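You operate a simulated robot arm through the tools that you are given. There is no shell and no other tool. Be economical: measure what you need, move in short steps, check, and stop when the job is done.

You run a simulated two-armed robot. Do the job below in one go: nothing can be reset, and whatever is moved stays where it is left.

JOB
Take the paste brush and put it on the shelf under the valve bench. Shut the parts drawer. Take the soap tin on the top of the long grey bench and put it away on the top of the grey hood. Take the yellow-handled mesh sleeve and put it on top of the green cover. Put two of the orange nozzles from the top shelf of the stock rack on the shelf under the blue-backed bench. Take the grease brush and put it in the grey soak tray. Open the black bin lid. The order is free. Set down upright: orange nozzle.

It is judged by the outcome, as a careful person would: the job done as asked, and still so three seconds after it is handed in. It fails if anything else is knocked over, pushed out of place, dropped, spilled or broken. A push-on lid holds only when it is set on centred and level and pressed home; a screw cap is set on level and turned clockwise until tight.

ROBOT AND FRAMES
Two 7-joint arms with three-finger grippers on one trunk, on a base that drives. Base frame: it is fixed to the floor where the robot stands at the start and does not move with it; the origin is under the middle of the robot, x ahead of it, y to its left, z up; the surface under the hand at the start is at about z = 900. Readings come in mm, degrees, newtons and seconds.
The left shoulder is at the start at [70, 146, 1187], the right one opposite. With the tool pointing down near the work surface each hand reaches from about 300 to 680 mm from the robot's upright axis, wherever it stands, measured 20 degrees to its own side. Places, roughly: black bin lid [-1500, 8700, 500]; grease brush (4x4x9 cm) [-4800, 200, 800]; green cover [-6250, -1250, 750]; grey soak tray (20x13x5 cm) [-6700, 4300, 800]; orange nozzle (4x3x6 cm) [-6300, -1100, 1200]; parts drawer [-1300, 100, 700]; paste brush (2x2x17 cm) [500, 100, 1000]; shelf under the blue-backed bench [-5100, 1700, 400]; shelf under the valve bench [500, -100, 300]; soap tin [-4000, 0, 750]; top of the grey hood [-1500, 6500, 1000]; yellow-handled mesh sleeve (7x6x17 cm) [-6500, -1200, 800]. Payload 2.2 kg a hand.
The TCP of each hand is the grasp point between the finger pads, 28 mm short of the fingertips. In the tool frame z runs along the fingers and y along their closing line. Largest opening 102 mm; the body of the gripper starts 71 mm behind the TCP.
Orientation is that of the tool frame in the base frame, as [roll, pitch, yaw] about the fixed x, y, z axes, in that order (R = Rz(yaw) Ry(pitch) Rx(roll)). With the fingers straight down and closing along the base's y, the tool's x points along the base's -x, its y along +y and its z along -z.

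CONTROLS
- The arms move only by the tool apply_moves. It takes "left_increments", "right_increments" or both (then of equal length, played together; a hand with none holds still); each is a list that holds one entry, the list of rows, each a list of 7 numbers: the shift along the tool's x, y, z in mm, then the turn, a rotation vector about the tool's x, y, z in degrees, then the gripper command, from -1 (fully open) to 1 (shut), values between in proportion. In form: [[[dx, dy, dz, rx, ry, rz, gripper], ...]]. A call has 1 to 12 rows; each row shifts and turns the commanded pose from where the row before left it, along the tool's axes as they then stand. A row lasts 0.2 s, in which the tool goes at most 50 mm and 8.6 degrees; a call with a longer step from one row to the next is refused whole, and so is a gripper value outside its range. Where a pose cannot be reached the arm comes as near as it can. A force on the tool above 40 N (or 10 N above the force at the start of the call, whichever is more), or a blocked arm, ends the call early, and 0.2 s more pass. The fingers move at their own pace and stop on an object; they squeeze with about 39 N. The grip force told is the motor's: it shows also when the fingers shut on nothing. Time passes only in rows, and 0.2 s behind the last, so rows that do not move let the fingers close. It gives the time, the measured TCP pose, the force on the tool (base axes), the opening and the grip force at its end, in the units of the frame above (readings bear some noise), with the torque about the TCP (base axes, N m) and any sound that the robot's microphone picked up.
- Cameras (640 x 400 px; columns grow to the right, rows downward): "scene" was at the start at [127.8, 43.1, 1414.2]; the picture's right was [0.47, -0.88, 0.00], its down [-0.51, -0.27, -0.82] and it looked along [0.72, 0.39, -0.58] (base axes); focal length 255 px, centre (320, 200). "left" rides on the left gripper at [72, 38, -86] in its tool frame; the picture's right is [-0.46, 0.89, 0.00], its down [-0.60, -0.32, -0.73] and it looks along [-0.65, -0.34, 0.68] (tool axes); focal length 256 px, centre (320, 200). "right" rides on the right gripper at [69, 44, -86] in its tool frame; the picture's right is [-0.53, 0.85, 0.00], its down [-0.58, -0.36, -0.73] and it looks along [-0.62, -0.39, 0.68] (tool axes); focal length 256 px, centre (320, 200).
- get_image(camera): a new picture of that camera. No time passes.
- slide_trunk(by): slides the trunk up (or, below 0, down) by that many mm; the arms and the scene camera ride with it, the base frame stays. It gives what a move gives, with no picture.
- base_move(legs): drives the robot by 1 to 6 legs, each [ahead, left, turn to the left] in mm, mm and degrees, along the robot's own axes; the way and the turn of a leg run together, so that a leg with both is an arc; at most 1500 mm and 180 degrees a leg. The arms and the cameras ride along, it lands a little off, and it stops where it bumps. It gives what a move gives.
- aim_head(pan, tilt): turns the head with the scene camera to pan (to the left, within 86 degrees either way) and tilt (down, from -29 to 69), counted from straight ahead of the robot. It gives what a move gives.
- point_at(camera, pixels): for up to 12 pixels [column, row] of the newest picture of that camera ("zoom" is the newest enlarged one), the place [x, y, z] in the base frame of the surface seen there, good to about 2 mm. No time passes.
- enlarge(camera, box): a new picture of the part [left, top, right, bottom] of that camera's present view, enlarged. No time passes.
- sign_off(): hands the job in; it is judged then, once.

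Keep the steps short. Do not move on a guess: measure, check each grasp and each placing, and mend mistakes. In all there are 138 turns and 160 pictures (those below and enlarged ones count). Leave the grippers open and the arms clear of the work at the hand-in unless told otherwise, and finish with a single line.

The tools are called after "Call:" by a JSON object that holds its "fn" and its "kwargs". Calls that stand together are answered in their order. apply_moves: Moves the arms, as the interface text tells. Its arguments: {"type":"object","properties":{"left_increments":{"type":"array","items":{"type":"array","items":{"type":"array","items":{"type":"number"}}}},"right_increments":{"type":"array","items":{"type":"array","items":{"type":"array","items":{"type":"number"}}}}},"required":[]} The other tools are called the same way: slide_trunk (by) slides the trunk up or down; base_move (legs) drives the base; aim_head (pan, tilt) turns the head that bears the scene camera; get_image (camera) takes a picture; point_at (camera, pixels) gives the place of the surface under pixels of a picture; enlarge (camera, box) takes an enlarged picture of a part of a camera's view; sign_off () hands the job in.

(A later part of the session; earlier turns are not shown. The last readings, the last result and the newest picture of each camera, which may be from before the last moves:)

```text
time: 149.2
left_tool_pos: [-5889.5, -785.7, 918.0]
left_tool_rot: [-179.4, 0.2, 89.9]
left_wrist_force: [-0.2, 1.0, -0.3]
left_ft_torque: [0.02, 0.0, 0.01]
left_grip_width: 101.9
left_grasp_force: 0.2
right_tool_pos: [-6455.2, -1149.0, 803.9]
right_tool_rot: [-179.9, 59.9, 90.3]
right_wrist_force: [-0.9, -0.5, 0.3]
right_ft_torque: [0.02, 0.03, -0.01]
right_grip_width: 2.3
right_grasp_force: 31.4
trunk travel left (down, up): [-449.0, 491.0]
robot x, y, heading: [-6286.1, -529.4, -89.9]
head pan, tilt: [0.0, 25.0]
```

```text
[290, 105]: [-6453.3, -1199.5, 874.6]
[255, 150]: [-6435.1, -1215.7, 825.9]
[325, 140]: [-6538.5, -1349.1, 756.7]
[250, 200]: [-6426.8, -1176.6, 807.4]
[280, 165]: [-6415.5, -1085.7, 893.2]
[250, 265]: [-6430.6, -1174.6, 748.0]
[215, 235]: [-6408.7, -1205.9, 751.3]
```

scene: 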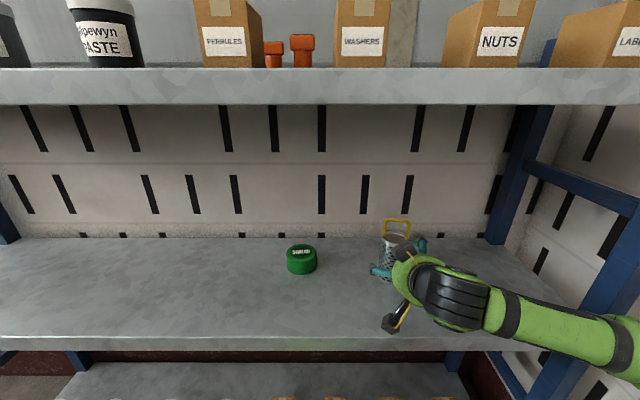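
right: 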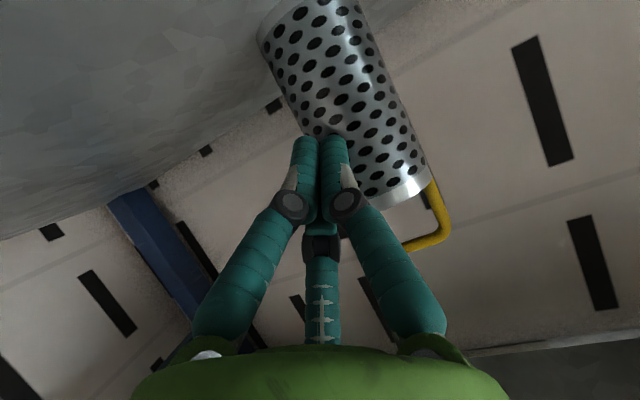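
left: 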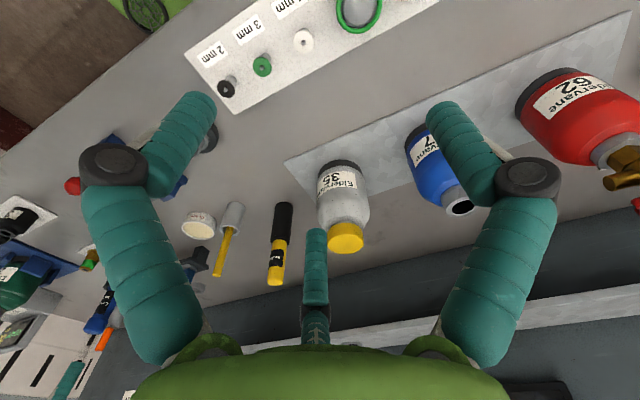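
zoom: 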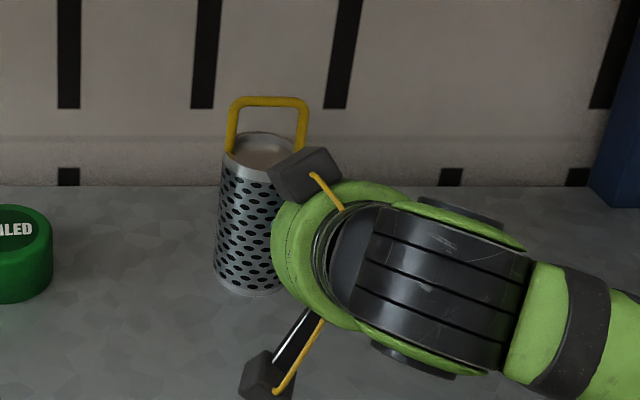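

The sleeve still stands upright, now centred ≈ (−6437, −1202). The grasp was too shallow. I back off, open, re-align, and check before going deeper.

Call:
{"fn": "apply_moves", "kwargs": {"right_increments": [[[15, 0, -26, 0, 0, 0, 1], [20, 0, -35, 0, 0, 0, 1], [0, 18, 0, 0, 0, 0, -1], [0, 0, 0, 0, 0, 0, -1], [0, 0, 0, 0, 0, 0, -1]]]}}

Call:
{"fn": "get_image", "kwargs": {"camera": "right"}}

Call:
{"fn": "enlarge", "kwargs": {"camera": "scene", "box": [300, 180, 500, 305]}}

Call:
{"fn": "point_at", "kwargs": {"camera": "zoom", "pixels": [[266, 100], [235, 120], [300, 110], [218, 200], [250, 290], [250, 230], [240, 180], [275, 185]]}}

```text
time: 150.4
left_tool_pos: [-5890.9, -786.3, 917.6]
left_tool_rot: [-179.4, 0.2, 89.9]
left_wrist_force: [0.0, 0.3, -0.1]
left_ft_torque: [-0.01, 0.02, 0.02]
left_grip_width: 102.1
left_grasp_force: 0.0
right_tool_pos: [-6436.8, -1078.0, 800.8]
right_tool_rot: [-179.9, 60.0, 90.3]
right_wrist_force: [-0.3, -0.8, 0.2]
right_ft_torque: [0.04, 0.02, -0.01]
right_grip_width: 102.2
right_grasp_force: 0.0
trunk travel left (down, up): [-449.0, 491.0]
robot x, y, heading: [-6287.5, -530.3, -89.9]
head pan, tilt: [0.0, 25.0]
```

```text
111 pictures are left
```

right: 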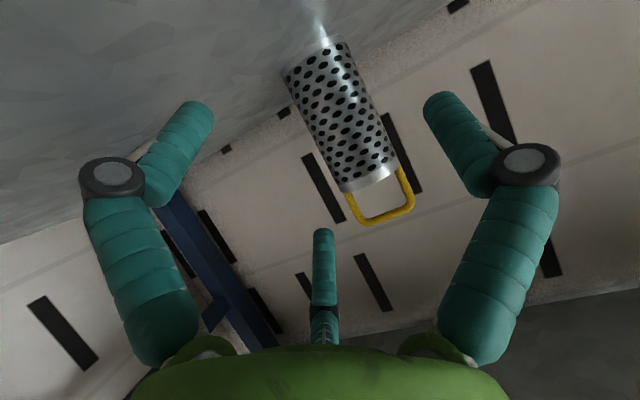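

```text
3.20 times, centred on (400, 242) of scene
```

zoom: 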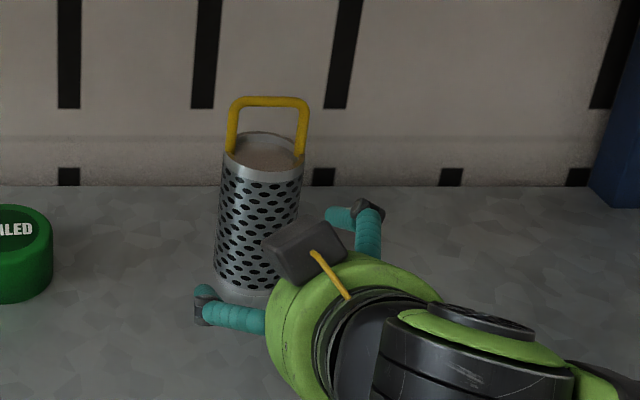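

```text
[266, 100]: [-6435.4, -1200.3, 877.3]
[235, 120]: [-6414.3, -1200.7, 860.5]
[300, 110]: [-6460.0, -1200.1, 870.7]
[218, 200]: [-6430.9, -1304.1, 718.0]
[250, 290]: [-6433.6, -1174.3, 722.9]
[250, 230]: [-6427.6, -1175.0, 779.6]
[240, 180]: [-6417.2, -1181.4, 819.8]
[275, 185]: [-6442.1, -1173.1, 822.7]
```

Centre confirmed at (−6437, −1200). I move forward 124 mm to put the grasp point at the sleeve's axis.

Call:
{"fn": "apply_moves", "kwargs": {"right_increments": [[[-18, 0, 25, 0, 0, 0, -1], [-17, 0, 26, 0, 0, 0, -1], [-16, 0, 27, 0, 0, 0, -1], [-16, 0, 26, 0, 0, 0, -1], [0, 0, 0, 0, 0, 0, -1]]]}}

Call:
{"fn": "get_image", "kwargs": {"camera": "right"}}

Call:
{"fn": "enlarge", "kwargs": {"camera": "scene", "box": [300, 180, 500, 305]}}

```text
time: 151.6
left_tool_pos: [-5890.5, -787.4, 918.2]
left_tool_rot: [-179.4, 0.2, 89.8]
left_wrist_force: [0.1, 0.2, 0.0]
left_ft_torque: [-0.01, -0.05, -0.01]
left_grip_width: 101.8
left_grasp_force: 0.0
right_tool_pos: [-6433.6, -1202.2, 809.3]
right_tool_rot: [-179.9, 60.0, 90.4]
right_wrist_force: [0.5, 0.6, 0.5]
right_ft_torque: [0.03, 0.0, 0.04]
right_grip_width: 101.9
right_grasp_force: 0.0
trunk travel left (down, up): [-449.0, 491.0]
robot x, y, heading: [-6286.1, -524.8, -89.8]
head pan, tilt: [0.0, 25.0]
```

```text
109 pictures are left
```

right: 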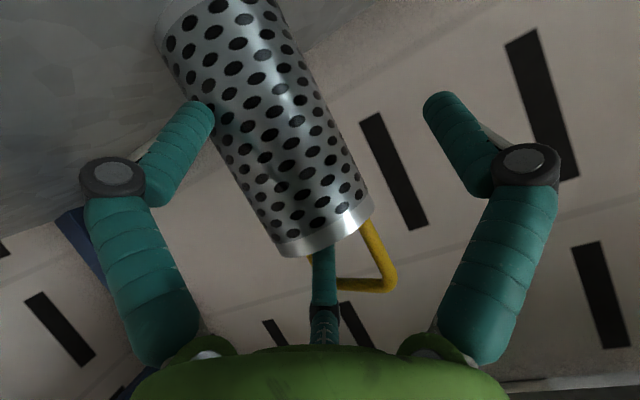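

```text
3.20 times, centred on (400, 242) of scene
```

zoom: 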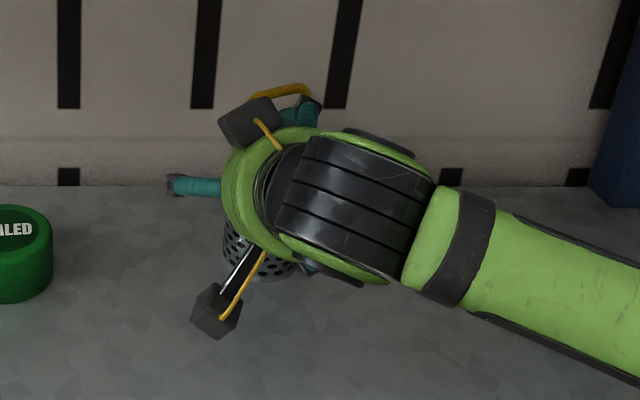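

The grasp point is at the sleeve's axis within a few mm; I shift 4 mm toward −x and close in stages.

Call:
{"fn": "apply_moves", "kwargs": {"right_increments": [[[0, -5, 0, 0, 0, 0, -0.6], [0, 0, 0, 0, 0, 0, -0.3], [0, 0, 0, 0, 0, 0, -0.15], [0, 0, 0, 0, 0, 0, -0.05], [0, 0, 0, 0, 0, 0, 0.1], [0, 0, 0, 0, 0, 0, 1], [0, 0, 0, 0, 0, 0, 1]]]}}

Call:
{"fn": "get_image", "kwargs": {"camera": "right"}}

```text
time: 153.0
left_tool_pos: [-5889.6, -780.0, 920.0]
left_tool_rot: [-179.3, 0.8, 89.7]
left_wrist_force: [-0.2, -0.2, -1.4]
left_ft_torque: [0.09, 0.02, 0.02]
left_grip_width: 102.1
left_grasp_force: 0.2
right_tool_pos: [-6440.1, -1201.8, 845.2]
right_tool_rot: [179.1, 64.4, 89.3]
right_wrist_force: [-5.2, 9.1, 51.7]
right_ft_torque: [-0.71, 0.21, 0.08]
right_grip_width: 3.5
right_grasp_force: 30.7
trunk travel left (down, up): [-449.0, 491.0]
robot x, y, heading: [-6287.4, -530.3, -90.1]
head pan, tilt: [0.0, 25.0]
stopped in row 6 (right hand): the force on the tool passed its limit at 44 N (the readings are from after the stop); the commanded pose is now the measured one
```

```text
107 pictures are left
```

right: 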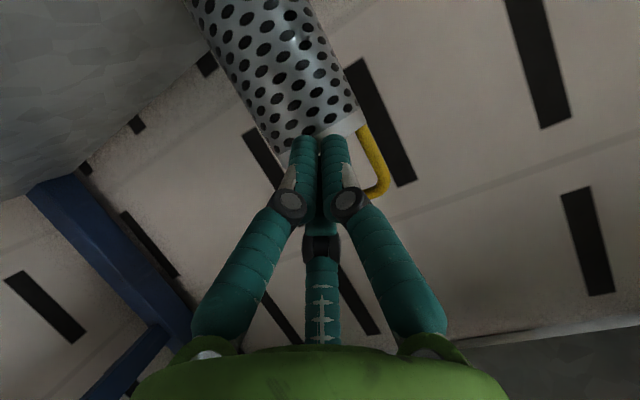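

The fingers slid up off the body and are now closed inside the handle loop. I look at it from the scene camera before doing anything.

Call:
{"fn": "enlarge", "kwargs": {"camera": "scene", "box": [320, 180, 480, 280]}}

Call:
{"fn": "point_at", "kwargs": {"camera": "right", "pixels": [[270, 80], [330, 90], [340, 125], [378, 190], [376, 160], [220, 30]]}}

```text
4.00 times, centred on (400, 230) of scene
```

zoom: 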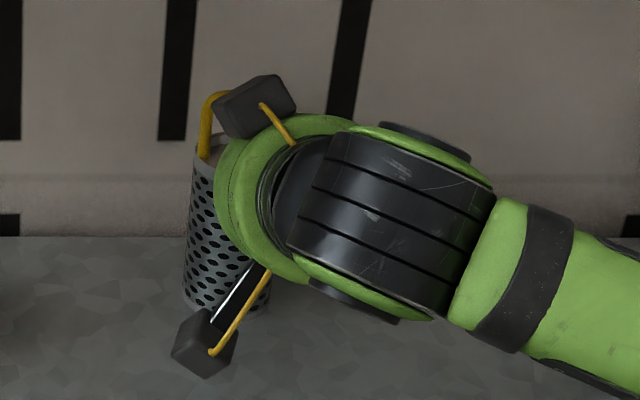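

```text
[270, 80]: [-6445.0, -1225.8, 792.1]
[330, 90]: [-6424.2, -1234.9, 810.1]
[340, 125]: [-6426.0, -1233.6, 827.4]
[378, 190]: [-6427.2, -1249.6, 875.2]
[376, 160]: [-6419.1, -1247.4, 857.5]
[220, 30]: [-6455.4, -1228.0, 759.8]
```

The sleeve still stands upright, now centred ≈ (−6440, −1253) with its handle plane at y −1248; my fingertips rest on its rim. A better way is to pinch the handle's top bar (z 875) with one finger above and one below. I lift off and back away first.

Call:
{"fn": "apply_moves", "kwargs": {"right_increments": [[[-9, 0, -4, 0, 0, 0, 1], [13, 0, -27, 0, 0, 0, 1], [13, 0, -27, 0, 0, 0, 1], [13, 0, -27, 0, 0, 0, 1], [13, 0, -27, 0, 0, 0, 1], [0, 0, 0, 0, 0, 0, 0.4]]]}}

Call:
{"fn": "get_image", "kwargs": {"camera": "scene"}}

Call:
{"fn": "get_image", "kwargs": {"camera": "right"}}

```text
time: 154.4
left_tool_pos: [-5890.4, -787.0, 917.1]
left_tool_rot: [-179.5, 0.1, 89.7]
left_wrist_force: [0.2, 0.6, 0.5]
left_ft_torque: [0.03, 0.04, 0.0]
left_grip_width: 102.0
left_grasp_force: 0.1
right_tool_pos: [-6443.5, -1084.5, 835.4]
right_tool_rot: [179.8, 61.4, 89.7]
right_wrist_force: [-1.4, 1.0, -1.0]
right_ft_torque: [0.01, 0.0, -0.02]
right_grip_width: 30.5
right_grasp_force: 0.1
trunk travel left (down, up): [-449.0, 491.0]
robot x, y, heading: [-6289.4, -534.3, -89.8]
head pan, tilt: [0.0, 25.0]
```

```text
105 pictures are left
```

scene: 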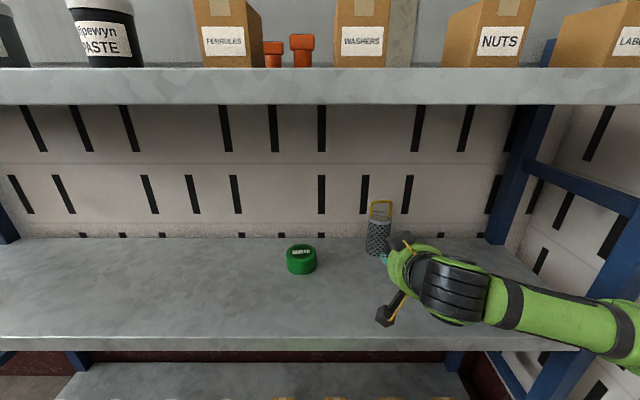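

```text
104 pictures are left
```

right: 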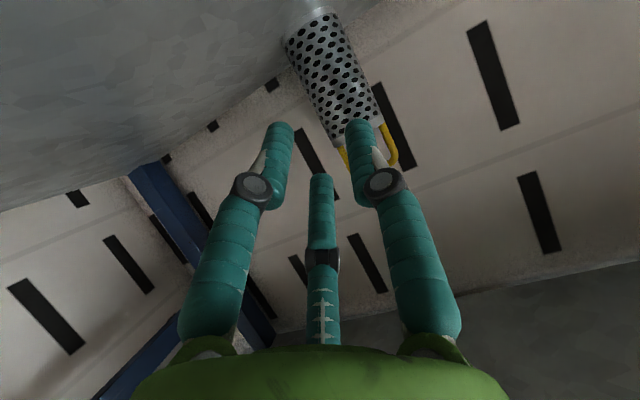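

The three-finger-looking gripper is clear. I measure the sleeve's handle now.

Call:
{"fn": "enlarge", "kwargs": {"camera": "scene", "box": [330, 180, 430, 280]}}

Call:
{"fn": "point_at", "kwargs": {"camera": "scene", "pixels": [[381, 202], [372, 203], [390, 202], [371, 213], [391, 213], [376, 222], [378, 238], [370, 238], [390, 235], [376, 253]]}}

```text
4.00 times, centred on (380, 230) of scene
```

zoom: 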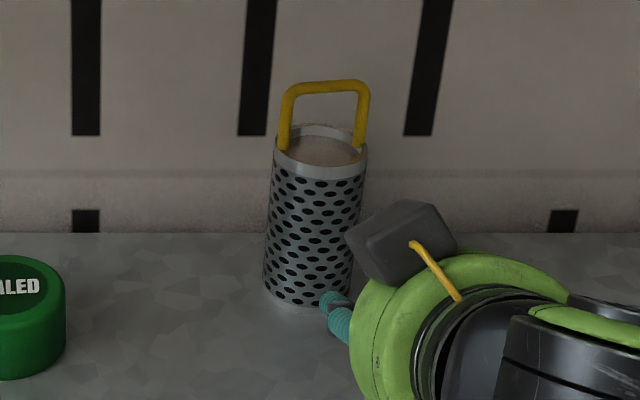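

```text
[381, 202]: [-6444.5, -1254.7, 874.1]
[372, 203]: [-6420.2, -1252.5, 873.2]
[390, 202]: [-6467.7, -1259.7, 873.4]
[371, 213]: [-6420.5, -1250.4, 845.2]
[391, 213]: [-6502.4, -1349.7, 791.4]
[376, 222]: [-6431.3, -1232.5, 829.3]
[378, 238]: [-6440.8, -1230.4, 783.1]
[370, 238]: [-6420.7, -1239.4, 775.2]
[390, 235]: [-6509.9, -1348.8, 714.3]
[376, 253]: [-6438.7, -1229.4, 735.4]
```

Handle bar centre ≈ (−6444, −1256, 872), yawed about 8°. I raise the hand 40 mm, level it, and roll it 90° so the fingers close vertically.

Call:
{"fn": "apply_moves", "kwargs": {"right_increments": [[[-35, 0, -19, 0, 0, 0, 0.4], [0, 0, 0, 0, -7.15, 0, 0.4], [0, 0, 0, 0, -7.15, 0, 0.4], [0, 0, 0, 0, -7.15, 0, 0.4], [0, 0, 0, 0, -7.15, 0, 0.4], [0, 0, 0, 0, 0, -8.5, 0.4], [0, 0, 0, 0, 0, -8.5, 0.4], [0, 0, 0, 0, 0, -8.5, 0.4], [0, 0, 0, 0, 0, -8.5, 0.4], [0, 0, 0, 0, 0, -8.5, 0.4], [0, 0, 0, 0, 0, -8.5, 0.4], [0, 0, 0, 0, 0, -8.5, 0.4]]]}}

Call:
{"fn": "apply_moves", "kwargs": {"right_increments": [[[0, 0, 0, 0, 0, -8.5, 0.4], [0, 0, 0, 0, 0, -8.5, 0.4], [0, 0, 0, 0, 0, -8.5, 0.4], [0, 0, 0, 0, 0, -5, 0.4], [0, 0, 0, 0, 0, 0, 0.4]]]}}

Call:
{"fn": "get_image", "kwargs": {"camera": "scene"}}

```text
time: 157.0
left_tool_pos: [-5889.9, -786.7, 917.8]
left_tool_rot: [-179.3, 0.2, 89.7]
left_wrist_force: [0.1, -0.1, -0.1]
left_ft_torque: [0.0, 0.0, 0.02]
left_grip_width: 101.8
left_grasp_force: 0.0
right_tool_pos: [-6441.6, -1084.9, 875.5]
right_tool_rot: [-106.3, 29.4, 171.6]
right_wrist_force: [0.4, -0.1, 0.5]
right_ft_torque: [-0.01, 0.01, 0.0]
right_grip_width: 30.6
right_grasp_force: 0.0
right hand out of reach, approached as far as the arm can: row 4, 5
trunk travel left (down, up): [-449.0, 491.0]
robot x, y, heading: [-6288.1, -530.2, -89.9]
head pan, tilt: [0.0, 25.0]
```

```text
time: 158.2
left_tool_pos: [-5890.9, -787.8, 917.7]
left_tool_rot: [-179.4, 0.2, 89.6]
left_wrist_force: [-0.9, 0.1, 0.3]
left_ft_torque: [-0.01, -0.02, -0.03]
left_grip_width: 102.0
left_grasp_force: 0.1
right_tool_pos: [-6441.8, -1085.9, 874.7]
right_tool_rot: [-104.3, 0.0, -180.0]
right_wrist_force: [-1.1, 0.9, 0.1]
right_ft_torque: [0.03, -0.01, 0.02]
right_grip_width: 30.5
right_grasp_force: 0.0
trunk travel left (down, up): [-449.0, 491.0]
robot x, y, heading: [-6287.1, -533.0, -89.9]
head pan, tilt: [0.0, 25.0]
```

```text
102 pictures are left
```

scene: 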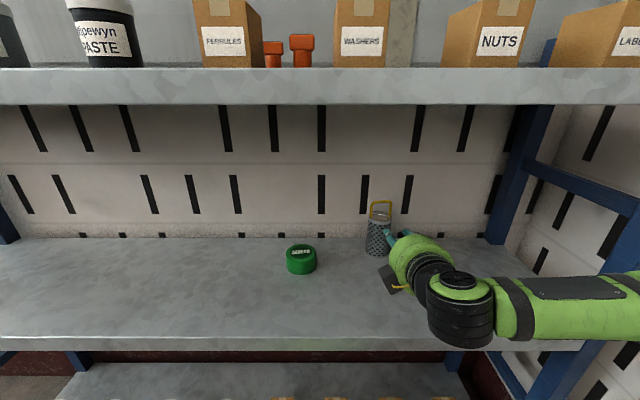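

The hand now points forward (14° down) with fingers closing vertically. I drive 60 mm closer.

Call:
{"fn": "base_move", "kwargs": {"legs": [[60, 0, 0]]}}

Call:
{"fn": "get_image", "kwargs": {"camera": "right"}}

```text
time: 159.2
left_tool_pos: [-5891.5, -849.0, 918.3]
left_tool_rot: [-179.5, 0.2, 89.7]
left_wrist_force: [0.6, 0.2, 0.6]
left_ft_torque: [0.0, -0.02, 0.04]
left_grip_width: 102.1
left_grasp_force: 0.0
right_tool_pos: [-6442.2, -1144.7, 874.0]
right_tool_rot: [-104.3, 0.1, 179.9]
right_wrist_force: [0.1, 0.1, 0.2]
right_ft_torque: [-0.01, -0.01, 0.0]
right_grip_width: 30.5
right_grasp_force: 0.1
trunk travel left (down, up): [-449.0, 491.0]
robot x, y, heading: [-6287.9, -586.7, -89.7]
head pan, tilt: [0.0, 25.0]
```

```text
101 pictures are left
```

right: 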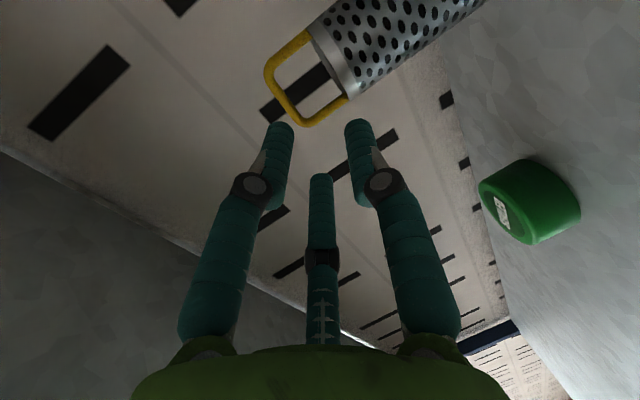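

The handle loop lies ahead; the right-hand (lower) finger will enter the loop. I advance to 25 mm short and check.

Call:
{"fn": "apply_moves", "kwargs": {"right_increments": [[[0.7, -7, 30, 0, 0, 0, 0.4], [0.7, -7, 30, 0, 0, 0, 0.4], [0, -3, 15, 0, 0, 0, 0.4], [0, 0, 0, 0, 0, 0, 0.4]]]}}

Call:
{"fn": "get_image", "kwargs": {"camera": "right"}}

Call:
{"fn": "enlarge", "kwargs": {"camera": "scene", "box": [330, 150, 490, 250]}}

```text
time: 160.2
left_tool_pos: [-5890.8, -847.3, 918.3]
left_tool_rot: [-179.3, 0.2, 89.7]
left_wrist_force: [-0.3, 0.0, 0.1]
left_ft_torque: [0.02, -0.01, 0.01]
left_grip_width: 101.9
left_grasp_force: 0.0
right_tool_pos: [-6444.3, -1220.7, 873.4]
right_tool_rot: [-104.2, 0.1, 179.9]
right_wrist_force: [0.4, -1.0, -0.4]
right_ft_torque: [-0.02, 0.01, 0.0]
right_grip_width: 31.0
right_grasp_force: 0.1
trunk travel left (down, up): [-449.0, 491.0]
robot x, y, heading: [-6283.7, -590.1, -90.1]
head pan, tilt: [0.0, 25.0]
```

```text
100 pictures are left
```

right: 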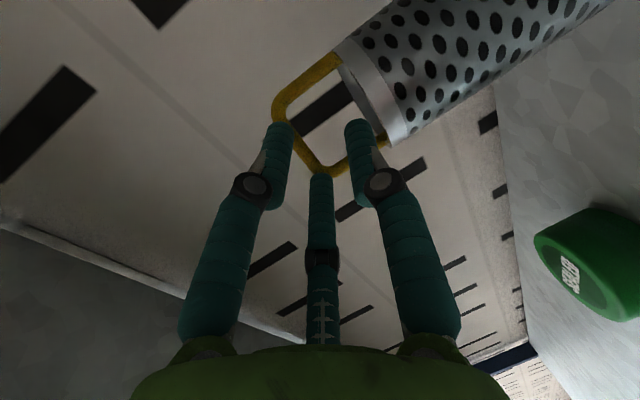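

```text
4.00 times, centred on (410, 200) of scene
```

zoom: 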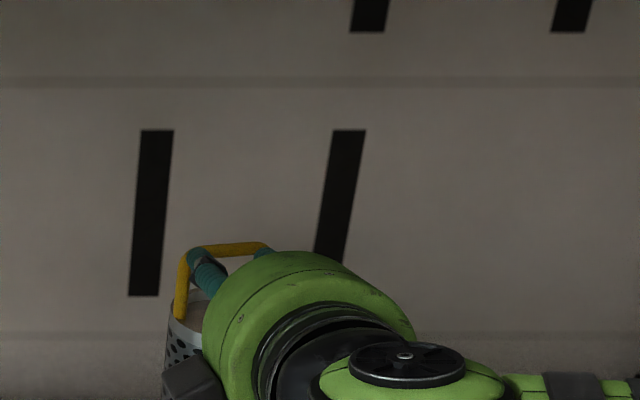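

The upper fingertips would meet the bar. I open a little more and raise the hand ~12 mm before advancing.

Call:
{"fn": "apply_moves", "kwargs": {"right_increments": [[[2, -12, 0, 0, 0, 0, 0.05], [0, 0, 0, 0, 0, 0, 0.05], [0, 0, 0, 0, 0, 0, 0.05]]]}}

Call:
{"fn": "get_image", "kwargs": {"camera": "right"}}

```text
time: 161.0
left_tool_pos: [-5890.7, -846.8, 916.7]
left_tool_rot: [-179.4, 0.2, 89.7]
left_wrist_force: [0.2, -0.5, -0.7]
left_ft_torque: [-0.03, 0.02, -0.01]
left_grip_width: 101.9
left_grasp_force: 0.1
right_tool_pos: [-6445.1, -1224.4, 885.9]
right_tool_rot: [-104.3, 0.1, 179.9]
right_wrist_force: [-0.2, -0.5, -0.6]
right_ft_torque: [0.0, -0.01, 0.02]
right_grip_width: 48.5
right_grasp_force: 0.1
trunk travel left (down, up): [-449.0, 491.0]
robot x, y, heading: [-6287.4, -589.0, -90.0]
head pan, tilt: [0.0, 25.0]
```

```text
98 pictures are left
```

right: 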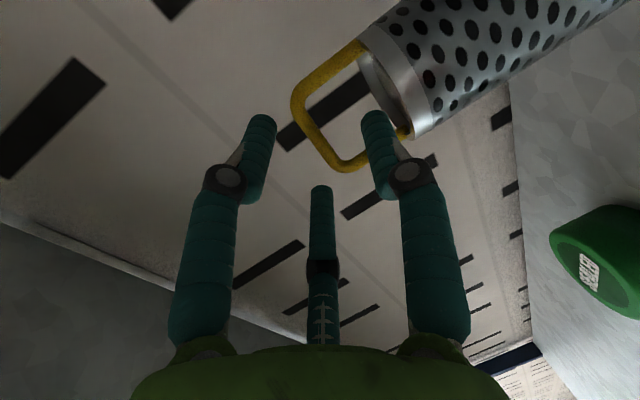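

The two upper fingers are above the bar and the lower finger points into the loop. I advance 30 mm.

Call:
{"fn": "apply_moves", "kwargs": {"right_increments": [[[0, 0, 10, 0, 0, 0, 0.05], [0, 0, 10, 0, 0, 0, 0.05], [0, 0, 10, 0, 0, 0, 0.05], [0, 0, 0, 0, 0, 0, 0.05]]]}}

Call:
{"fn": "get_image", "kwargs": {"camera": "right"}}

```text
time: 162.0
left_tool_pos: [-5891.2, -846.3, 918.0]
left_tool_rot: [-179.4, 0.3, 89.6]
left_wrist_force: [-0.3, -0.5, -0.5]
left_ft_torque: [0.03, 0.05, -0.01]
left_grip_width: 101.9
left_grasp_force: 0.1
right_tool_pos: [-6447.6, -1252.5, 877.5]
right_tool_rot: [-104.2, 0.1, 179.9]
right_wrist_force: [0.2, -0.3, 1.6]
right_ft_torque: [-0.04, -0.01, 0.02]
right_grip_width: 47.6
right_grasp_force: 0.1
trunk travel left (down, up): [-449.0, 491.0]
robot x, y, heading: [-6290.1, -592.5, -89.9]
head pan, tilt: [0.0, 25.0]
```

```text
97 pictures are left
```

right: 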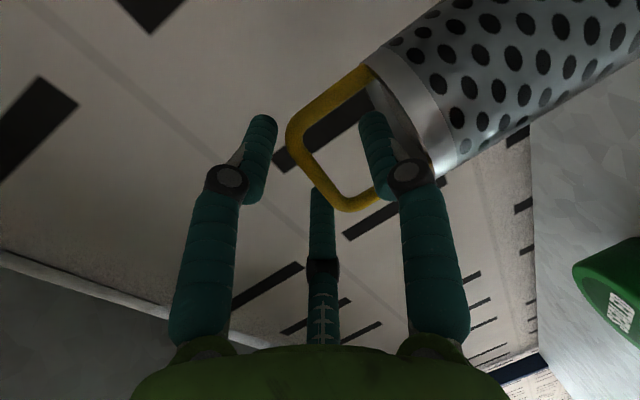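

The bar lies between the fingers at the grasp point. I close.

Call:
{"fn": "apply_moves", "kwargs": {"right_increments": [[[0, 0, 0, 0, 0, 0, 0.3], [0, 0, 0, 0, 0, 0, 0.6], [0, 0, 0, 0, 0, 0, 0.8], [0, 0, 0, 0, 0, 0, 1], [0, 0, 0, 0, 0, 0, 1]]]}}

Call:
{"fn": "get_image", "kwargs": {"camera": "right"}}

```text
time: 163.2
left_tool_pos: [-5891.4, -845.3, 918.8]
left_tool_rot: [-179.4, 0.4, 89.7]
left_wrist_force: [0.4, -0.1, 0.1]
left_ft_torque: [0.0, 0.01, 0.04]
left_grip_width: 101.9
left_grasp_force: 0.1
right_tool_pos: [-6446.6, -1252.4, 882.0]
right_tool_rot: [-103.7, 0.1, 179.9]
right_wrist_force: [-5.4, -4.7, 20.6]
right_ft_torque: [-0.26, 0.73, 0.03]
right_grip_width: 13.3
right_grasp_force: 38.9
trunk travel left (down, up): [-449.0, 491.0]
robot x, y, heading: [-6284.6, -588.5, -90.0]
head pan, tilt: [0.0, 25.0]
```

```text
96 pictures are left
```

right: 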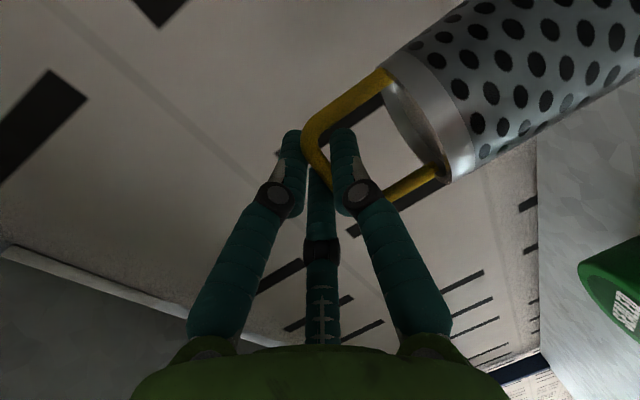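

The handle is pinched (13 mm). I lift straight up ~65 mm slowly.

Call:
{"fn": "apply_moves", "kwargs": {"right_increments": [[[0, -10, -2.5, 0, 0, 0, 1], [0, -15, -4, 0, 0, 0, 1], [0, -19.4, -5, 0, 0, 0, 1], [0, -19.4, -5, 0, 0, 0, 1], [0, 0, 0, 0, 0, 0, 1]]]}}

Call:
{"fn": "get_image", "kwargs": {"camera": "scene"}}

Call:
{"fn": "get_image", "kwargs": {"camera": "right"}}

```text
time: 164.4
left_tool_pos: [-5892.3, -848.8, 916.7]
left_tool_rot: [-179.4, 0.2, 89.6]
left_wrist_force: [0.3, -1.0, -0.8]
left_ft_torque: [0.01, 0.02, -0.02]
left_grip_width: 101.9
left_grasp_force: 0.1
right_tool_pos: [-6447.5, -1253.7, 940.9]
right_tool_rot: [-104.3, 0.1, -180.0]
right_wrist_force: [0.4, -0.4, -2.9]
right_ft_torque: [0.03, 0.02, -0.03]
right_grip_width: 13.4
right_grasp_force: 38.8
trunk travel left (down, up): [-449.0, 491.0]
robot x, y, heading: [-6290.2, -588.2, -89.9]
head pan, tilt: [0.0, 25.0]
```

```text
95 pictures are left
```

scene: 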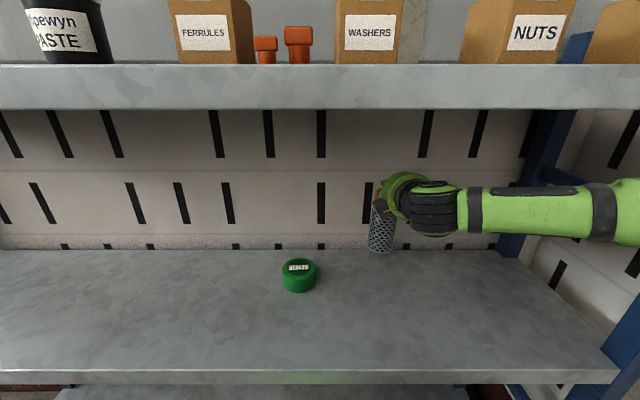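

```text
94 pictures are left
```

right: 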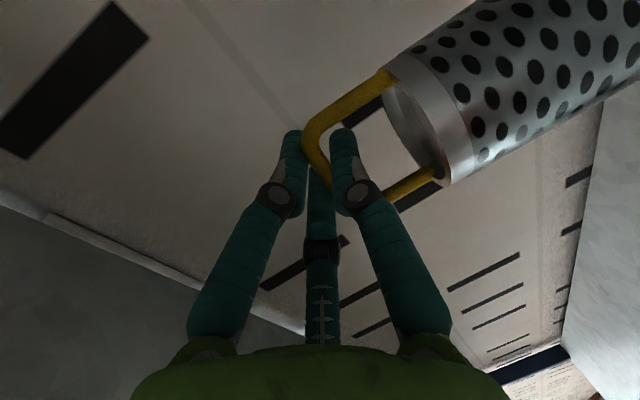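

The sleeve is lifted (~300 g). I raise 12 mm more, and drive left 200 mm toward the cover, then measure sleeve bottom and cover.

Call:
{"fn": "apply_moves", "kwargs": {"right_increments": [[[0, -12, -3, 0, 0, 0, 1], [0, 0, 0, 0, 0, 0, 1]]]}}

Call:
{"fn": "base_move", "kwargs": {"legs": [[0, 200, 0]]}}

Call:
{"fn": "get_image", "kwargs": {"camera": "scene"}}

Call:
{"fn": "enlarge", "kwargs": {"camera": "scene", "box": [320, 170, 440, 300]}}

```text
time: 165.0
left_tool_pos: [-5890.9, -847.3, 917.9]
left_tool_rot: [-179.4, 0.2, 89.7]
left_wrist_force: [-0.2, 0.2, 0.7]
left_ft_torque: [0.0, 0.01, -0.01]
left_grip_width: 102.1
left_grasp_force: 0.0
right_tool_pos: [-6445.4, -1255.8, 954.6]
right_tool_rot: [-104.4, 0.1, 179.9]
right_wrist_force: [0.4, -0.4, -2.5]
right_ft_torque: [-0.04, 0.01, 0.03]
right_grip_width: 13.1
right_grasp_force: 38.5
trunk travel left (down, up): [-449.0, 491.0]
robot x, y, heading: [-6290.7, -585.0, -90.1]
head pan, tilt: [0.0, 25.0]
```

```text
time: 166.5
left_tool_pos: [-5694.8, -849.7, 917.7]
left_tool_rot: [-179.3, 0.2, 89.5]
left_wrist_force: [0.3, -0.5, 0.2]
left_ft_torque: [0.02, 0.06, 0.02]
left_grip_width: 102.2
left_grasp_force: 0.1
right_tool_pos: [-6251.3, -1255.2, 955.3]
right_tool_rot: [-104.3, 0.0, 179.7]
right_wrist_force: [0.5, 0.3, -3.0]
right_ft_torque: [-0.01, 0.02, -0.03]
right_grip_width: 12.9
right_grasp_force: 38.7
trunk travel left (down, up): [-449.0, 491.0]
robot x, y, heading: [-6090.3, -587.3, -90.1]
head pan, tilt: [0.0, 25.0]
```

```text
93 pictures are left
```

scene: 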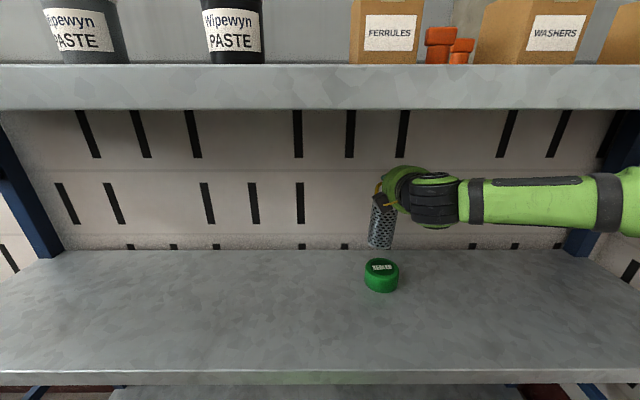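

```text
3.08 times, centred on (380, 235) of scene
```

zoom: 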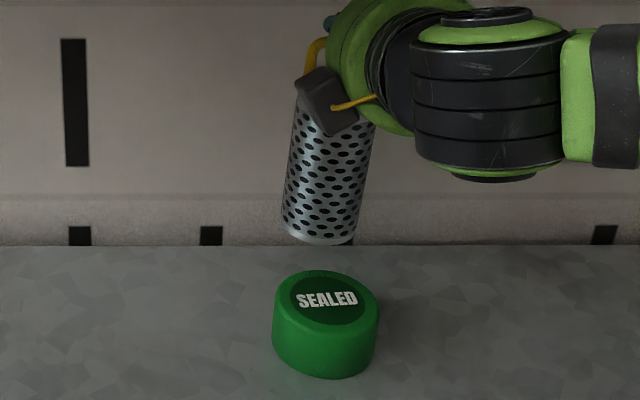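

Call:
{"fn": "point_at", "kwargs": {"camera": "zoom", "pixels": [[318, 232], [318, 180], [330, 150], [283, 225], [352, 235], [290, 160], [364, 170], [327, 290], [325, 320], [280, 310], [374, 318], [325, 360]]}}

```text
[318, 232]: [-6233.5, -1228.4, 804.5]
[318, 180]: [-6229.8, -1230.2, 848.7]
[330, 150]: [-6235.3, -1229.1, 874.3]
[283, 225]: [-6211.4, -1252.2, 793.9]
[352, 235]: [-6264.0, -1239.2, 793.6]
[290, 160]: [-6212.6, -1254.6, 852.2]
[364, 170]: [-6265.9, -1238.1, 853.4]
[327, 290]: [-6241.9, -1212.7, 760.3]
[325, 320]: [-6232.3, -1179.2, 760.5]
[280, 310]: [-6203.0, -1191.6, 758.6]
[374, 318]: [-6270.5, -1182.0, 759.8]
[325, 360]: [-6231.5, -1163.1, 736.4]
```

The sleeve hangs vertical, centre (−6239, −1256), bottom z 792; cover centre (−6240, −1199), top 760. I move it back 57 mm over the cover and down 22 mm.

Call:
{"fn": "apply_moves", "kwargs": {"right_increments": [[[0, 7, -27.5, 0, 0, 0, 1], [0, 7, -27.5, 0, 0, 0, 1], [0, 0, 0, 0, 0, 0, 1], [0, 11, 2.7, 0, 0, 0, 1], [0, 11, 2.7, 0, 0, 0, 1], [0, 0, 0, 0, 0, 0, 1]]]}}

Call:
{"fn": "enlarge", "kwargs": {"camera": "scene", "box": [320, 190, 440, 310]}}

Call:
{"fn": "point_at", "kwargs": {"camera": "zoom", "pixels": [[320, 200], [320, 150], [275, 190], [365, 190], [320, 250], [320, 290], [290, 225], [350, 225]]}}

```text
time: 167.9
left_tool_pos: [-5695.9, -848.4, 918.1]
left_tool_rot: [-179.4, 0.2, 89.6]
left_wrist_force: [-0.1, 0.6, -0.5]
left_ft_torque: [-0.01, 0.0, -0.01]
left_grip_width: 102.1
left_grasp_force: 0.1
right_tool_pos: [-6253.2, -1198.4, 932.0]
right_tool_rot: [-104.3, 0.1, 179.7]
right_wrist_force: [-0.9, 0.5, -2.8]
right_ft_torque: [-0.04, 0.03, -0.01]
right_grip_width: 13.1
right_grasp_force: 38.6
trunk travel left (down, up): [-449.0, 491.0]
robot x, y, heading: [-6090.7, -590.2, -90.5]
head pan, tilt: [0.0, 25.0]
```

```text
3.33 times, centred on (380, 250) of scene
```

zoom: 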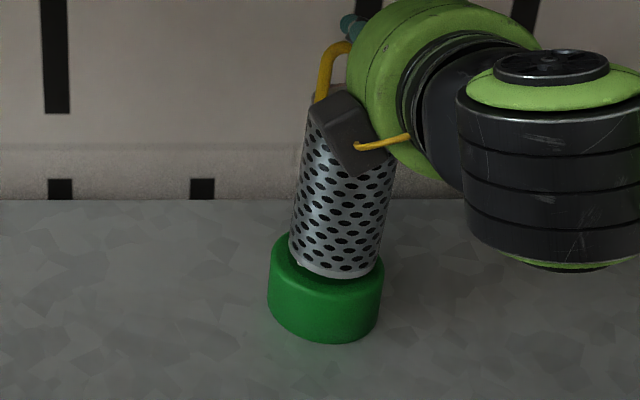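

```text
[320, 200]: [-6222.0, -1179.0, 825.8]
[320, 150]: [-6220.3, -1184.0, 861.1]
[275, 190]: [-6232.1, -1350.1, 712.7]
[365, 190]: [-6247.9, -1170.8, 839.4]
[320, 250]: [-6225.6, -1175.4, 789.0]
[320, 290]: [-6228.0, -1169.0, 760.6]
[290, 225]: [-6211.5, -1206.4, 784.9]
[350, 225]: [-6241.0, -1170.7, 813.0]
```

Centred. I lower in 3 mm steps until contact.

Call:
{"fn": "apply_moves", "kwargs": {"right_increments": [[[0, 2.9, 0.7, 0, 0, 0, 1], [0, 2.9, 0.7, 0, 0, 0, 1], [0, 2.9, 0.7, 0, 0, 0, 1], [0, 0, 0, 0, 0, 0, 1]]]}}

```text
time: 168.9
left_tool_pos: [-5694.2, -848.9, 919.9]
left_tool_rot: [-179.3, 0.4, 89.6]
left_wrist_force: [0.3, 0.3, 0.2]
left_ft_torque: [0.0, 0.0, -0.02]
left_grip_width: 102.0
left_grasp_force: 0.0
right_tool_pos: [-6252.0, -1197.1, 924.0]
right_tool_rot: [-104.1, 0.1, 179.7]
right_wrist_force: [0.5, -1.2, 2.3]
right_ft_torque: [-0.03, 0.17, 0.01]
right_grip_width: 13.0
right_grasp_force: 39.5
trunk travel left (down, up): [-449.0, 491.0]
robot x, y, heading: [-6087.8, -587.8, -90.1]
head pan, tilt: [0.0, 25.0]
```

Contact. I open to the same width as at the approach and withdraw straight back.

Call:
{"fn": "apply_moves", "kwargs": {"right_increments": [[[0, 0, 0, 0, 0, 0, 0.6], [0, 0, 0, 0, 0, 0, 0.3], [0, 0, 0, 0, 0, 0, 0.1], [0, 0, 0, 0, 0, 0, 0.1], [0, 0, 0, 0, 0, 0, 0.1]]]}}

Call:
{"fn": "get_image", "kwargs": {"camera": "right"}}

```text
time: 170.1
left_tool_pos: [-5695.8, -848.4, 917.6]
left_tool_rot: [-179.4, 0.2, 89.5]
left_wrist_force: [-1.9, -0.3, 0.5]
left_ft_torque: [-0.01, -0.03, 0.0]
left_grip_width: 102.0
left_grasp_force: 0.0
right_tool_pos: [-6252.2, -1197.0, 924.9]
right_tool_rot: [-104.3, 0.2, 179.7]
right_wrist_force: [-0.2, 0.1, 0.7]
right_ft_torque: [-0.01, 0.03, 0.0]
right_grip_width: 46.0
right_grasp_force: 0.0
trunk travel left (down, up): [-449.0, 491.0]
robot x, y, heading: [-6091.6, -591.0, -90.4]
head pan, tilt: [0.0, 25.0]
```

```text
90 pictures are left
```

right: 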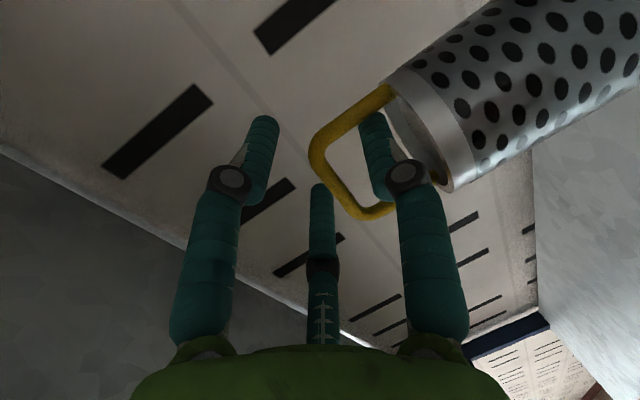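

The bar is free in the gap. I withdraw horizontally backward.

Call:
{"fn": "apply_moves", "kwargs": {"right_increments": [[[0, 4, -15, 0, 0, 0, 0.1], [0, 5, -20, 0, 0, 0, 0.1], [0, 7, -28, 0, 0, 0, 0.1], [0, 7, -28, 0, 0, 0, 0.1], [0, 0, 0, 0, 0, 0, 0.1]]]}}

Call:
{"fn": "base_move", "kwargs": {"legs": [[-160, 0, 0]]}}

Call:
{"fn": "enlarge", "kwargs": {"camera": "scene", "box": [320, 60, 480, 300]}}

```text
time: 171.3
left_tool_pos: [-5694.4, -848.2, 917.3]
left_tool_rot: [-179.4, 0.1, 89.5]
left_wrist_force: [1.1, -0.3, -0.1]
left_ft_torque: [-0.01, -0.02, 0.01]
left_grip_width: 101.9
left_grasp_force: 0.1
right_tool_pos: [-6252.8, -1102.6, 923.5]
right_tool_rot: [-104.3, 0.2, 179.7]
right_wrist_force: [-0.2, 0.5, 0.3]
right_ft_torque: [0.0, 0.0, -0.01]
right_grip_width: 45.8
right_grasp_force: 0.1
trunk travel left (down, up): [-449.0, 491.0]
robot x, y, heading: [-6089.6, -591.0, -90.1]
head pan, tilt: [0.0, 25.0]
```

```text
time: 172.8
left_tool_pos: [-5695.2, -687.0, 919.2]
left_tool_rot: [-179.4, 0.2, 89.5]
left_wrist_force: [0.1, 0.3, 0.1]
left_ft_torque: [0.03, 0.03, -0.03]
left_grip_width: 102.1
left_grasp_force: 0.1
right_tool_pos: [-6251.1, -941.1, 922.5]
right_tool_rot: [-104.3, 0.1, 179.6]
right_wrist_force: [0.2, 0.1, -0.5]
right_ft_torque: [0.0, 0.01, -0.01]
right_grip_width: 45.9
right_grasp_force: 0.0
trunk travel left (down, up): [-449.0, 491.0]
robot x, y, heading: [-6090.4, -428.9, -90.1]
head pan, tilt: [0.0, 25.0]
```

```text
1.67 times, centred on (400, 180) of scene
```

zoom: 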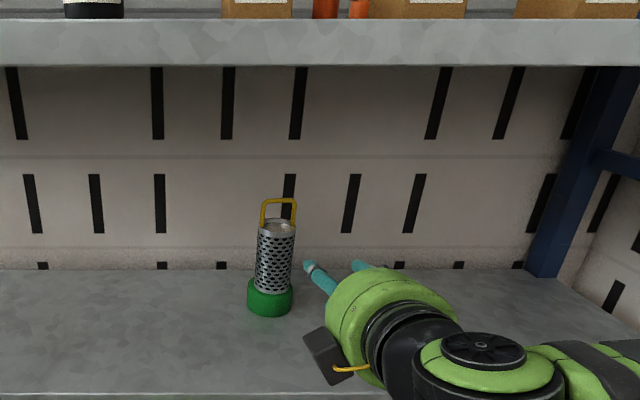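

The sleeve stands on the green cover. Next the nozzles on the top shelf: I back off 150, bring the right hand back to pointing down, and raise the trunk.

Call:
{"fn": "base_move", "kwargs": {"legs": [[-150, 0, 0]]}}

Call:
{"fn": "apply_moves", "kwargs": {"right_increments": [[[0, 0, 0, 0, 0, 8.5, 0.1], [0, 0, 0, 0, 0, 8.5, 0.1], [0, 0, 0, 0, 0, 8.5, 0.1], [0, 0, 0, 0, 0, 8.5, 0.1], [0, 0, 0, 0, 0, 8.5, 0.1], [0, 0, 0, 0, 0, 8.5, 0.1], [0, 0, 0, 0, 0, 8.5, 0.1], [0, 0, 0, 0, 0, 8.5, 0.1], [0, 0, 0, 0, 0, 8.5, 0.1], [0, 0, 0, 0, 0, 8.5, 0.1], [0, 0, 0, 0, 0, 5, 0.1], [0, 0, 0, 0, 8, 0, 0.1]]]}}

Call:
{"fn": "apply_moves", "kwargs": {"right_increments": [[[0, 0, 0, 0, 8.5, 0, 0.1], [0, 0, 0, 0, 8.5, 0, 0.1], [0, 0, 0, 0, 8.5, 0, 0.1], [0, 0, 0, 0, 8.5, 0, 0.1], [0, 0, 0, 0, 8.5, 0, 0.1], [0, 0, 0, 0, 8.5, 0, 0.1], [0, 0, 0, 0, 8.5, 0, 0.1], [0, 0, 0, 0, 8.2, 0, 0.1], [0, 0, 0, 0, 0, 0, 0.1]]]}}

Call:
{"fn": "slide_trunk", "kwargs": {"by": 400}}

Call:
{"fn": "aim_head", "kwargs": {"pan": -15, "tilt": 30}}

Call:
{"fn": "get_image", "kwargs": {"camera": "scene"}}

```text
time: 174.1
left_tool_pos: [-5694.6, -541.9, 918.1]
left_tool_rot: [-179.3, 0.3, 89.4]
left_wrist_force: [0.1, 0.0, 0.0]
left_ft_torque: [-0.04, 0.01, 0.0]
left_grip_width: 101.8
left_grasp_force: 0.0
right_tool_pos: [-6252.2, -795.0, 922.5]
right_tool_rot: [-104.3, 0.0, 179.6]
right_wrist_force: [0.1, 0.8, 0.2]
right_ft_torque: [0.02, 0.03, -0.03]
right_grip_width: 45.6
right_grasp_force: 0.1
trunk travel left (down, up): [-449.0, 491.0]
robot x, y, heading: [-6093.1, -277.9, -90.2]
head pan, tilt: [0.0, 25.0]
```

```text
time: 176.7
left_tool_pos: [-5693.7, -544.1, 918.5]
left_tool_rot: [-179.4, 0.1, 89.3]
left_wrist_force: [0.3, -0.3, -0.6]
left_ft_torque: [-0.04, 0.02, 0.02]
left_grip_width: 102.0
left_grasp_force: 0.1
right_tool_pos: [-6251.5, -796.8, 922.2]
right_tool_rot: [179.6, 67.6, 89.2]
right_wrist_force: [0.6, -0.5, 0.1]
right_ft_torque: [0.02, 0.0, 0.05]
right_grip_width: 45.9
right_grasp_force: 0.0
trunk travel left (down, up): [-449.0, 491.0]
robot x, y, heading: [-6089.4, -283.4, -90.5]
head pan, tilt: [0.0, 25.0]
```

```text
time: 178.7
left_tool_pos: [-5695.5, -542.0, 917.9]
left_tool_rot: [-179.4, 0.2, 89.4]
left_wrist_force: [0.3, -0.3, 0.2]
left_ft_torque: [0.0, -0.03, -0.01]
left_grip_width: 102.0
left_grasp_force: 0.0
right_tool_pos: [-6252.9, -795.2, 924.1]
right_tool_rot: [179.9, -0.1, 89.6]
right_wrist_force: [-1.3, 0.3, -0.2]
right_ft_torque: [0.02, -0.01, 0.01]
right_grip_width: 45.9
right_grasp_force: 0.1
trunk travel left (down, up): [-449.0, 491.0]
robot x, y, heading: [-6090.3, -280.5, -90.2]
head pan, tilt: [0.0, 25.0]
```

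```text
time: 182.6
left_tool_pos: [-5694.5, -543.2, 1319.2]
left_tool_rot: [-179.5, 0.1, 89.4]
left_wrist_force: [0.8, 0.2, 0.8]
left_ft_torque: [0.01, 0.0, -0.01]
left_grip_width: 102.1
left_grasp_force: 0.0
right_tool_pos: [-6252.4, -795.1, 1323.7]
right_tool_rot: [179.9, 0.0, 89.7]
right_wrist_force: [-0.2, 0.6, 0.3]
right_ft_torque: [-0.01, 0.04, -0.01]
right_grip_width: 45.9
right_grasp_force: 0.0
trunk travel left (down, up): [-849.0, 91.0]
robot x, y, heading: [-6090.0, -280.0, -90.4]
head pan, tilt: [0.0, 25.0]
```

```text
time: 183.3
left_tool_pos: [-5694.6, -543.4, 1318.2]
left_tool_rot: [-179.4, 0.1, 89.4]
left_wrist_force: [-0.7, -0.2, 0.2]
left_ft_torque: [0.01, -0.03, -0.01]
left_grip_width: 102.0
left_grasp_force: 0.1
right_tool_pos: [-6252.2, -795.5, 1322.2]
right_tool_rot: [179.9, 0.0, 89.7]
right_wrist_force: [0.2, -0.3, -0.1]
right_ft_torque: [-0.01, 0.03, 0.01]
right_grip_width: 45.9
right_grasp_force: 0.0
trunk travel left (down, up): [-849.0, 91.0]
robot x, y, heading: [-6092.7, -282.9, -90.4]
head pan, tilt: [-15.0, 30.0]
```

```text
88 pictures are left
```

scene: 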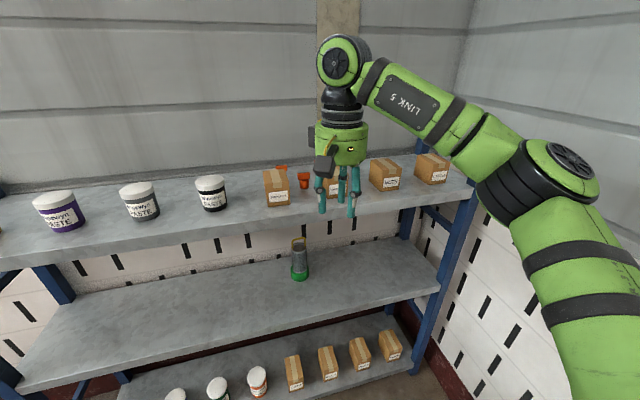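

I drive to x ≈ −6230, y ≈ −550 with the hands above the boxes (fingertips 1294 vs box tops 1243) and look down at the nozzles.

Call:
{"fn": "base_move", "kwargs": {"legs": [[0, -140, 0.4], [265, 0, 0]]}}

Call:
{"fn": "aim_head", "kwargs": {"pan": 0, "tilt": 35}}

Call:
{"fn": "get_image", "kwargs": {"camera": "scene"}}

Call:
{"fn": "enlarge", "kwargs": {"camera": "scene", "box": [240, 100, 400, 200]}}

```text
time: 186.2
left_tool_pos: [-5834.5, -802.6, 1319.3]
left_tool_rot: [-179.4, 0.5, 90.0]
left_wrist_force: [0.1, 0.9, 0.0]
left_ft_torque: [-0.02, -0.03, 0.02]
left_grip_width: 101.7
left_grasp_force: 0.0
right_tool_pos: [-6387.3, -1062.6, 1325.1]
right_tool_rot: [179.9, 0.1, 90.4]
right_wrist_force: [0.2, 0.6, -0.6]
right_ft_torque: [-0.02, -0.03, 0.01]
right_grip_width: 46.0
right_grasp_force: 0.0
trunk travel left (down, up): [-849.0, 91.0]
robot x, y, heading: [-6232.0, -547.5, -89.7]
head pan, tilt: [-15.0, 30.0]
```

```text
time: 186.9
left_tool_pos: [-5833.0, -804.9, 1318.2]
left_tool_rot: [-179.5, 0.1, 90.2]
left_wrist_force: [-0.2, 0.3, 0.0]
left_ft_torque: [0.02, -0.02, 0.04]
left_grip_width: 102.2
left_grasp_force: 0.0
right_tool_pos: [-6387.9, -1065.4, 1323.9]
right_tool_rot: [179.7, -0.1, 90.2]
right_wrist_force: [-0.2, -0.3, -0.9]
right_ft_torque: [0.0, 0.02, -0.02]
right_grip_width: 46.1
right_grasp_force: 0.0
trunk travel left (down, up): [-849.0, 91.0]
robot x, y, heading: [-6234.4, -544.7, -89.5]
head pan, tilt: [0.0, 35.0]
```

```text
87 pictures are left
```

scene: 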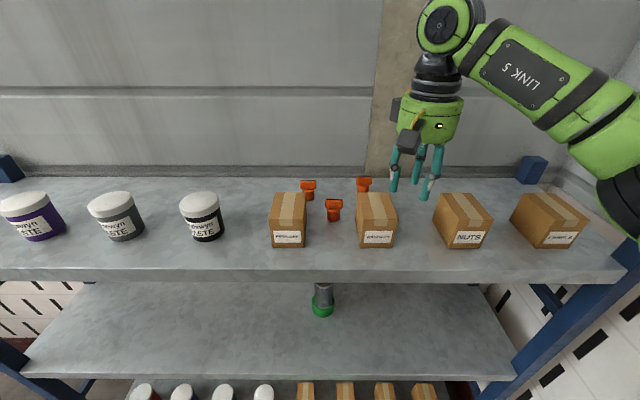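

```text
4.00 times, centred on (320, 150) of scene
```

zoom: 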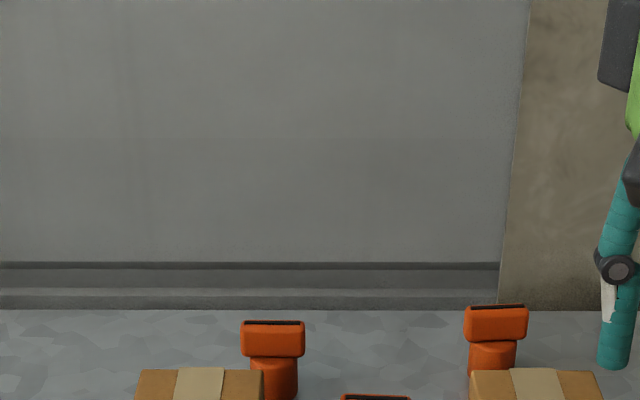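

Now three nozzles are visible: at (308,190), (334,209) and (363,186). I zoom in on them and measure.

Call:
{"fn": "enlarge", "kwargs": {"camera": "scene", "box": [260, 160, 420, 260]}}

Call:
{"fn": "point_at", "kwargs": {"camera": "zoom", "pixels": [[190, 92], [190, 110], [192, 145], [295, 170], [295, 185], [298, 225], [280, 190], [312, 190], [415, 78], [415, 100], [178, 200], [390, 200]]}}

Call:
{"fn": "get_image", "kwargs": {"camera": "right"}}

```text
4.00 times, centred on (340, 210) of scene
```

zoom: 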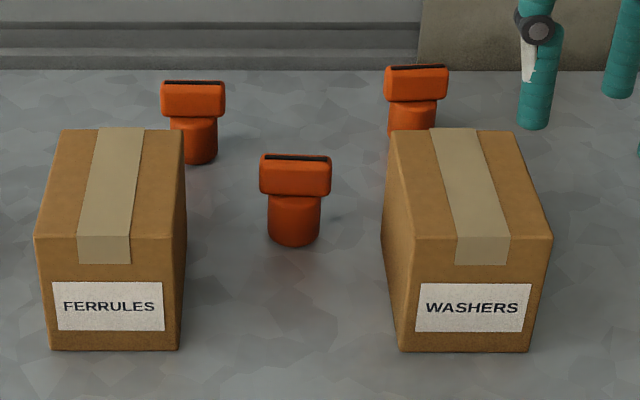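

```text
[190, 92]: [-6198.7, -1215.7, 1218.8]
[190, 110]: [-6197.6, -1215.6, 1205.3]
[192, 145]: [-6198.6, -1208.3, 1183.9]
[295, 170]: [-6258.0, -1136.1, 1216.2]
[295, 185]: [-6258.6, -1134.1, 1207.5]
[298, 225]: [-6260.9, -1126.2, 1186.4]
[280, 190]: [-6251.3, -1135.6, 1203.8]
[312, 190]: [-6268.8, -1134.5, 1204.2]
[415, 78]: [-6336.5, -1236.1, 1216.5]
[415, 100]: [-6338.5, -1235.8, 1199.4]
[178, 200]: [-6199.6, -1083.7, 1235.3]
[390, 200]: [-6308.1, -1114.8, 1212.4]
```

```text
84 pictures are left
```

right: 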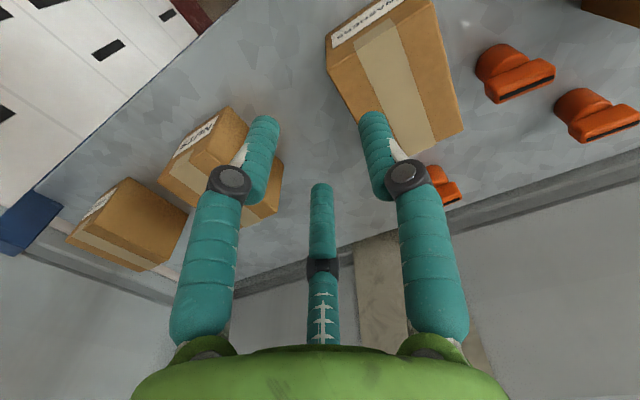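

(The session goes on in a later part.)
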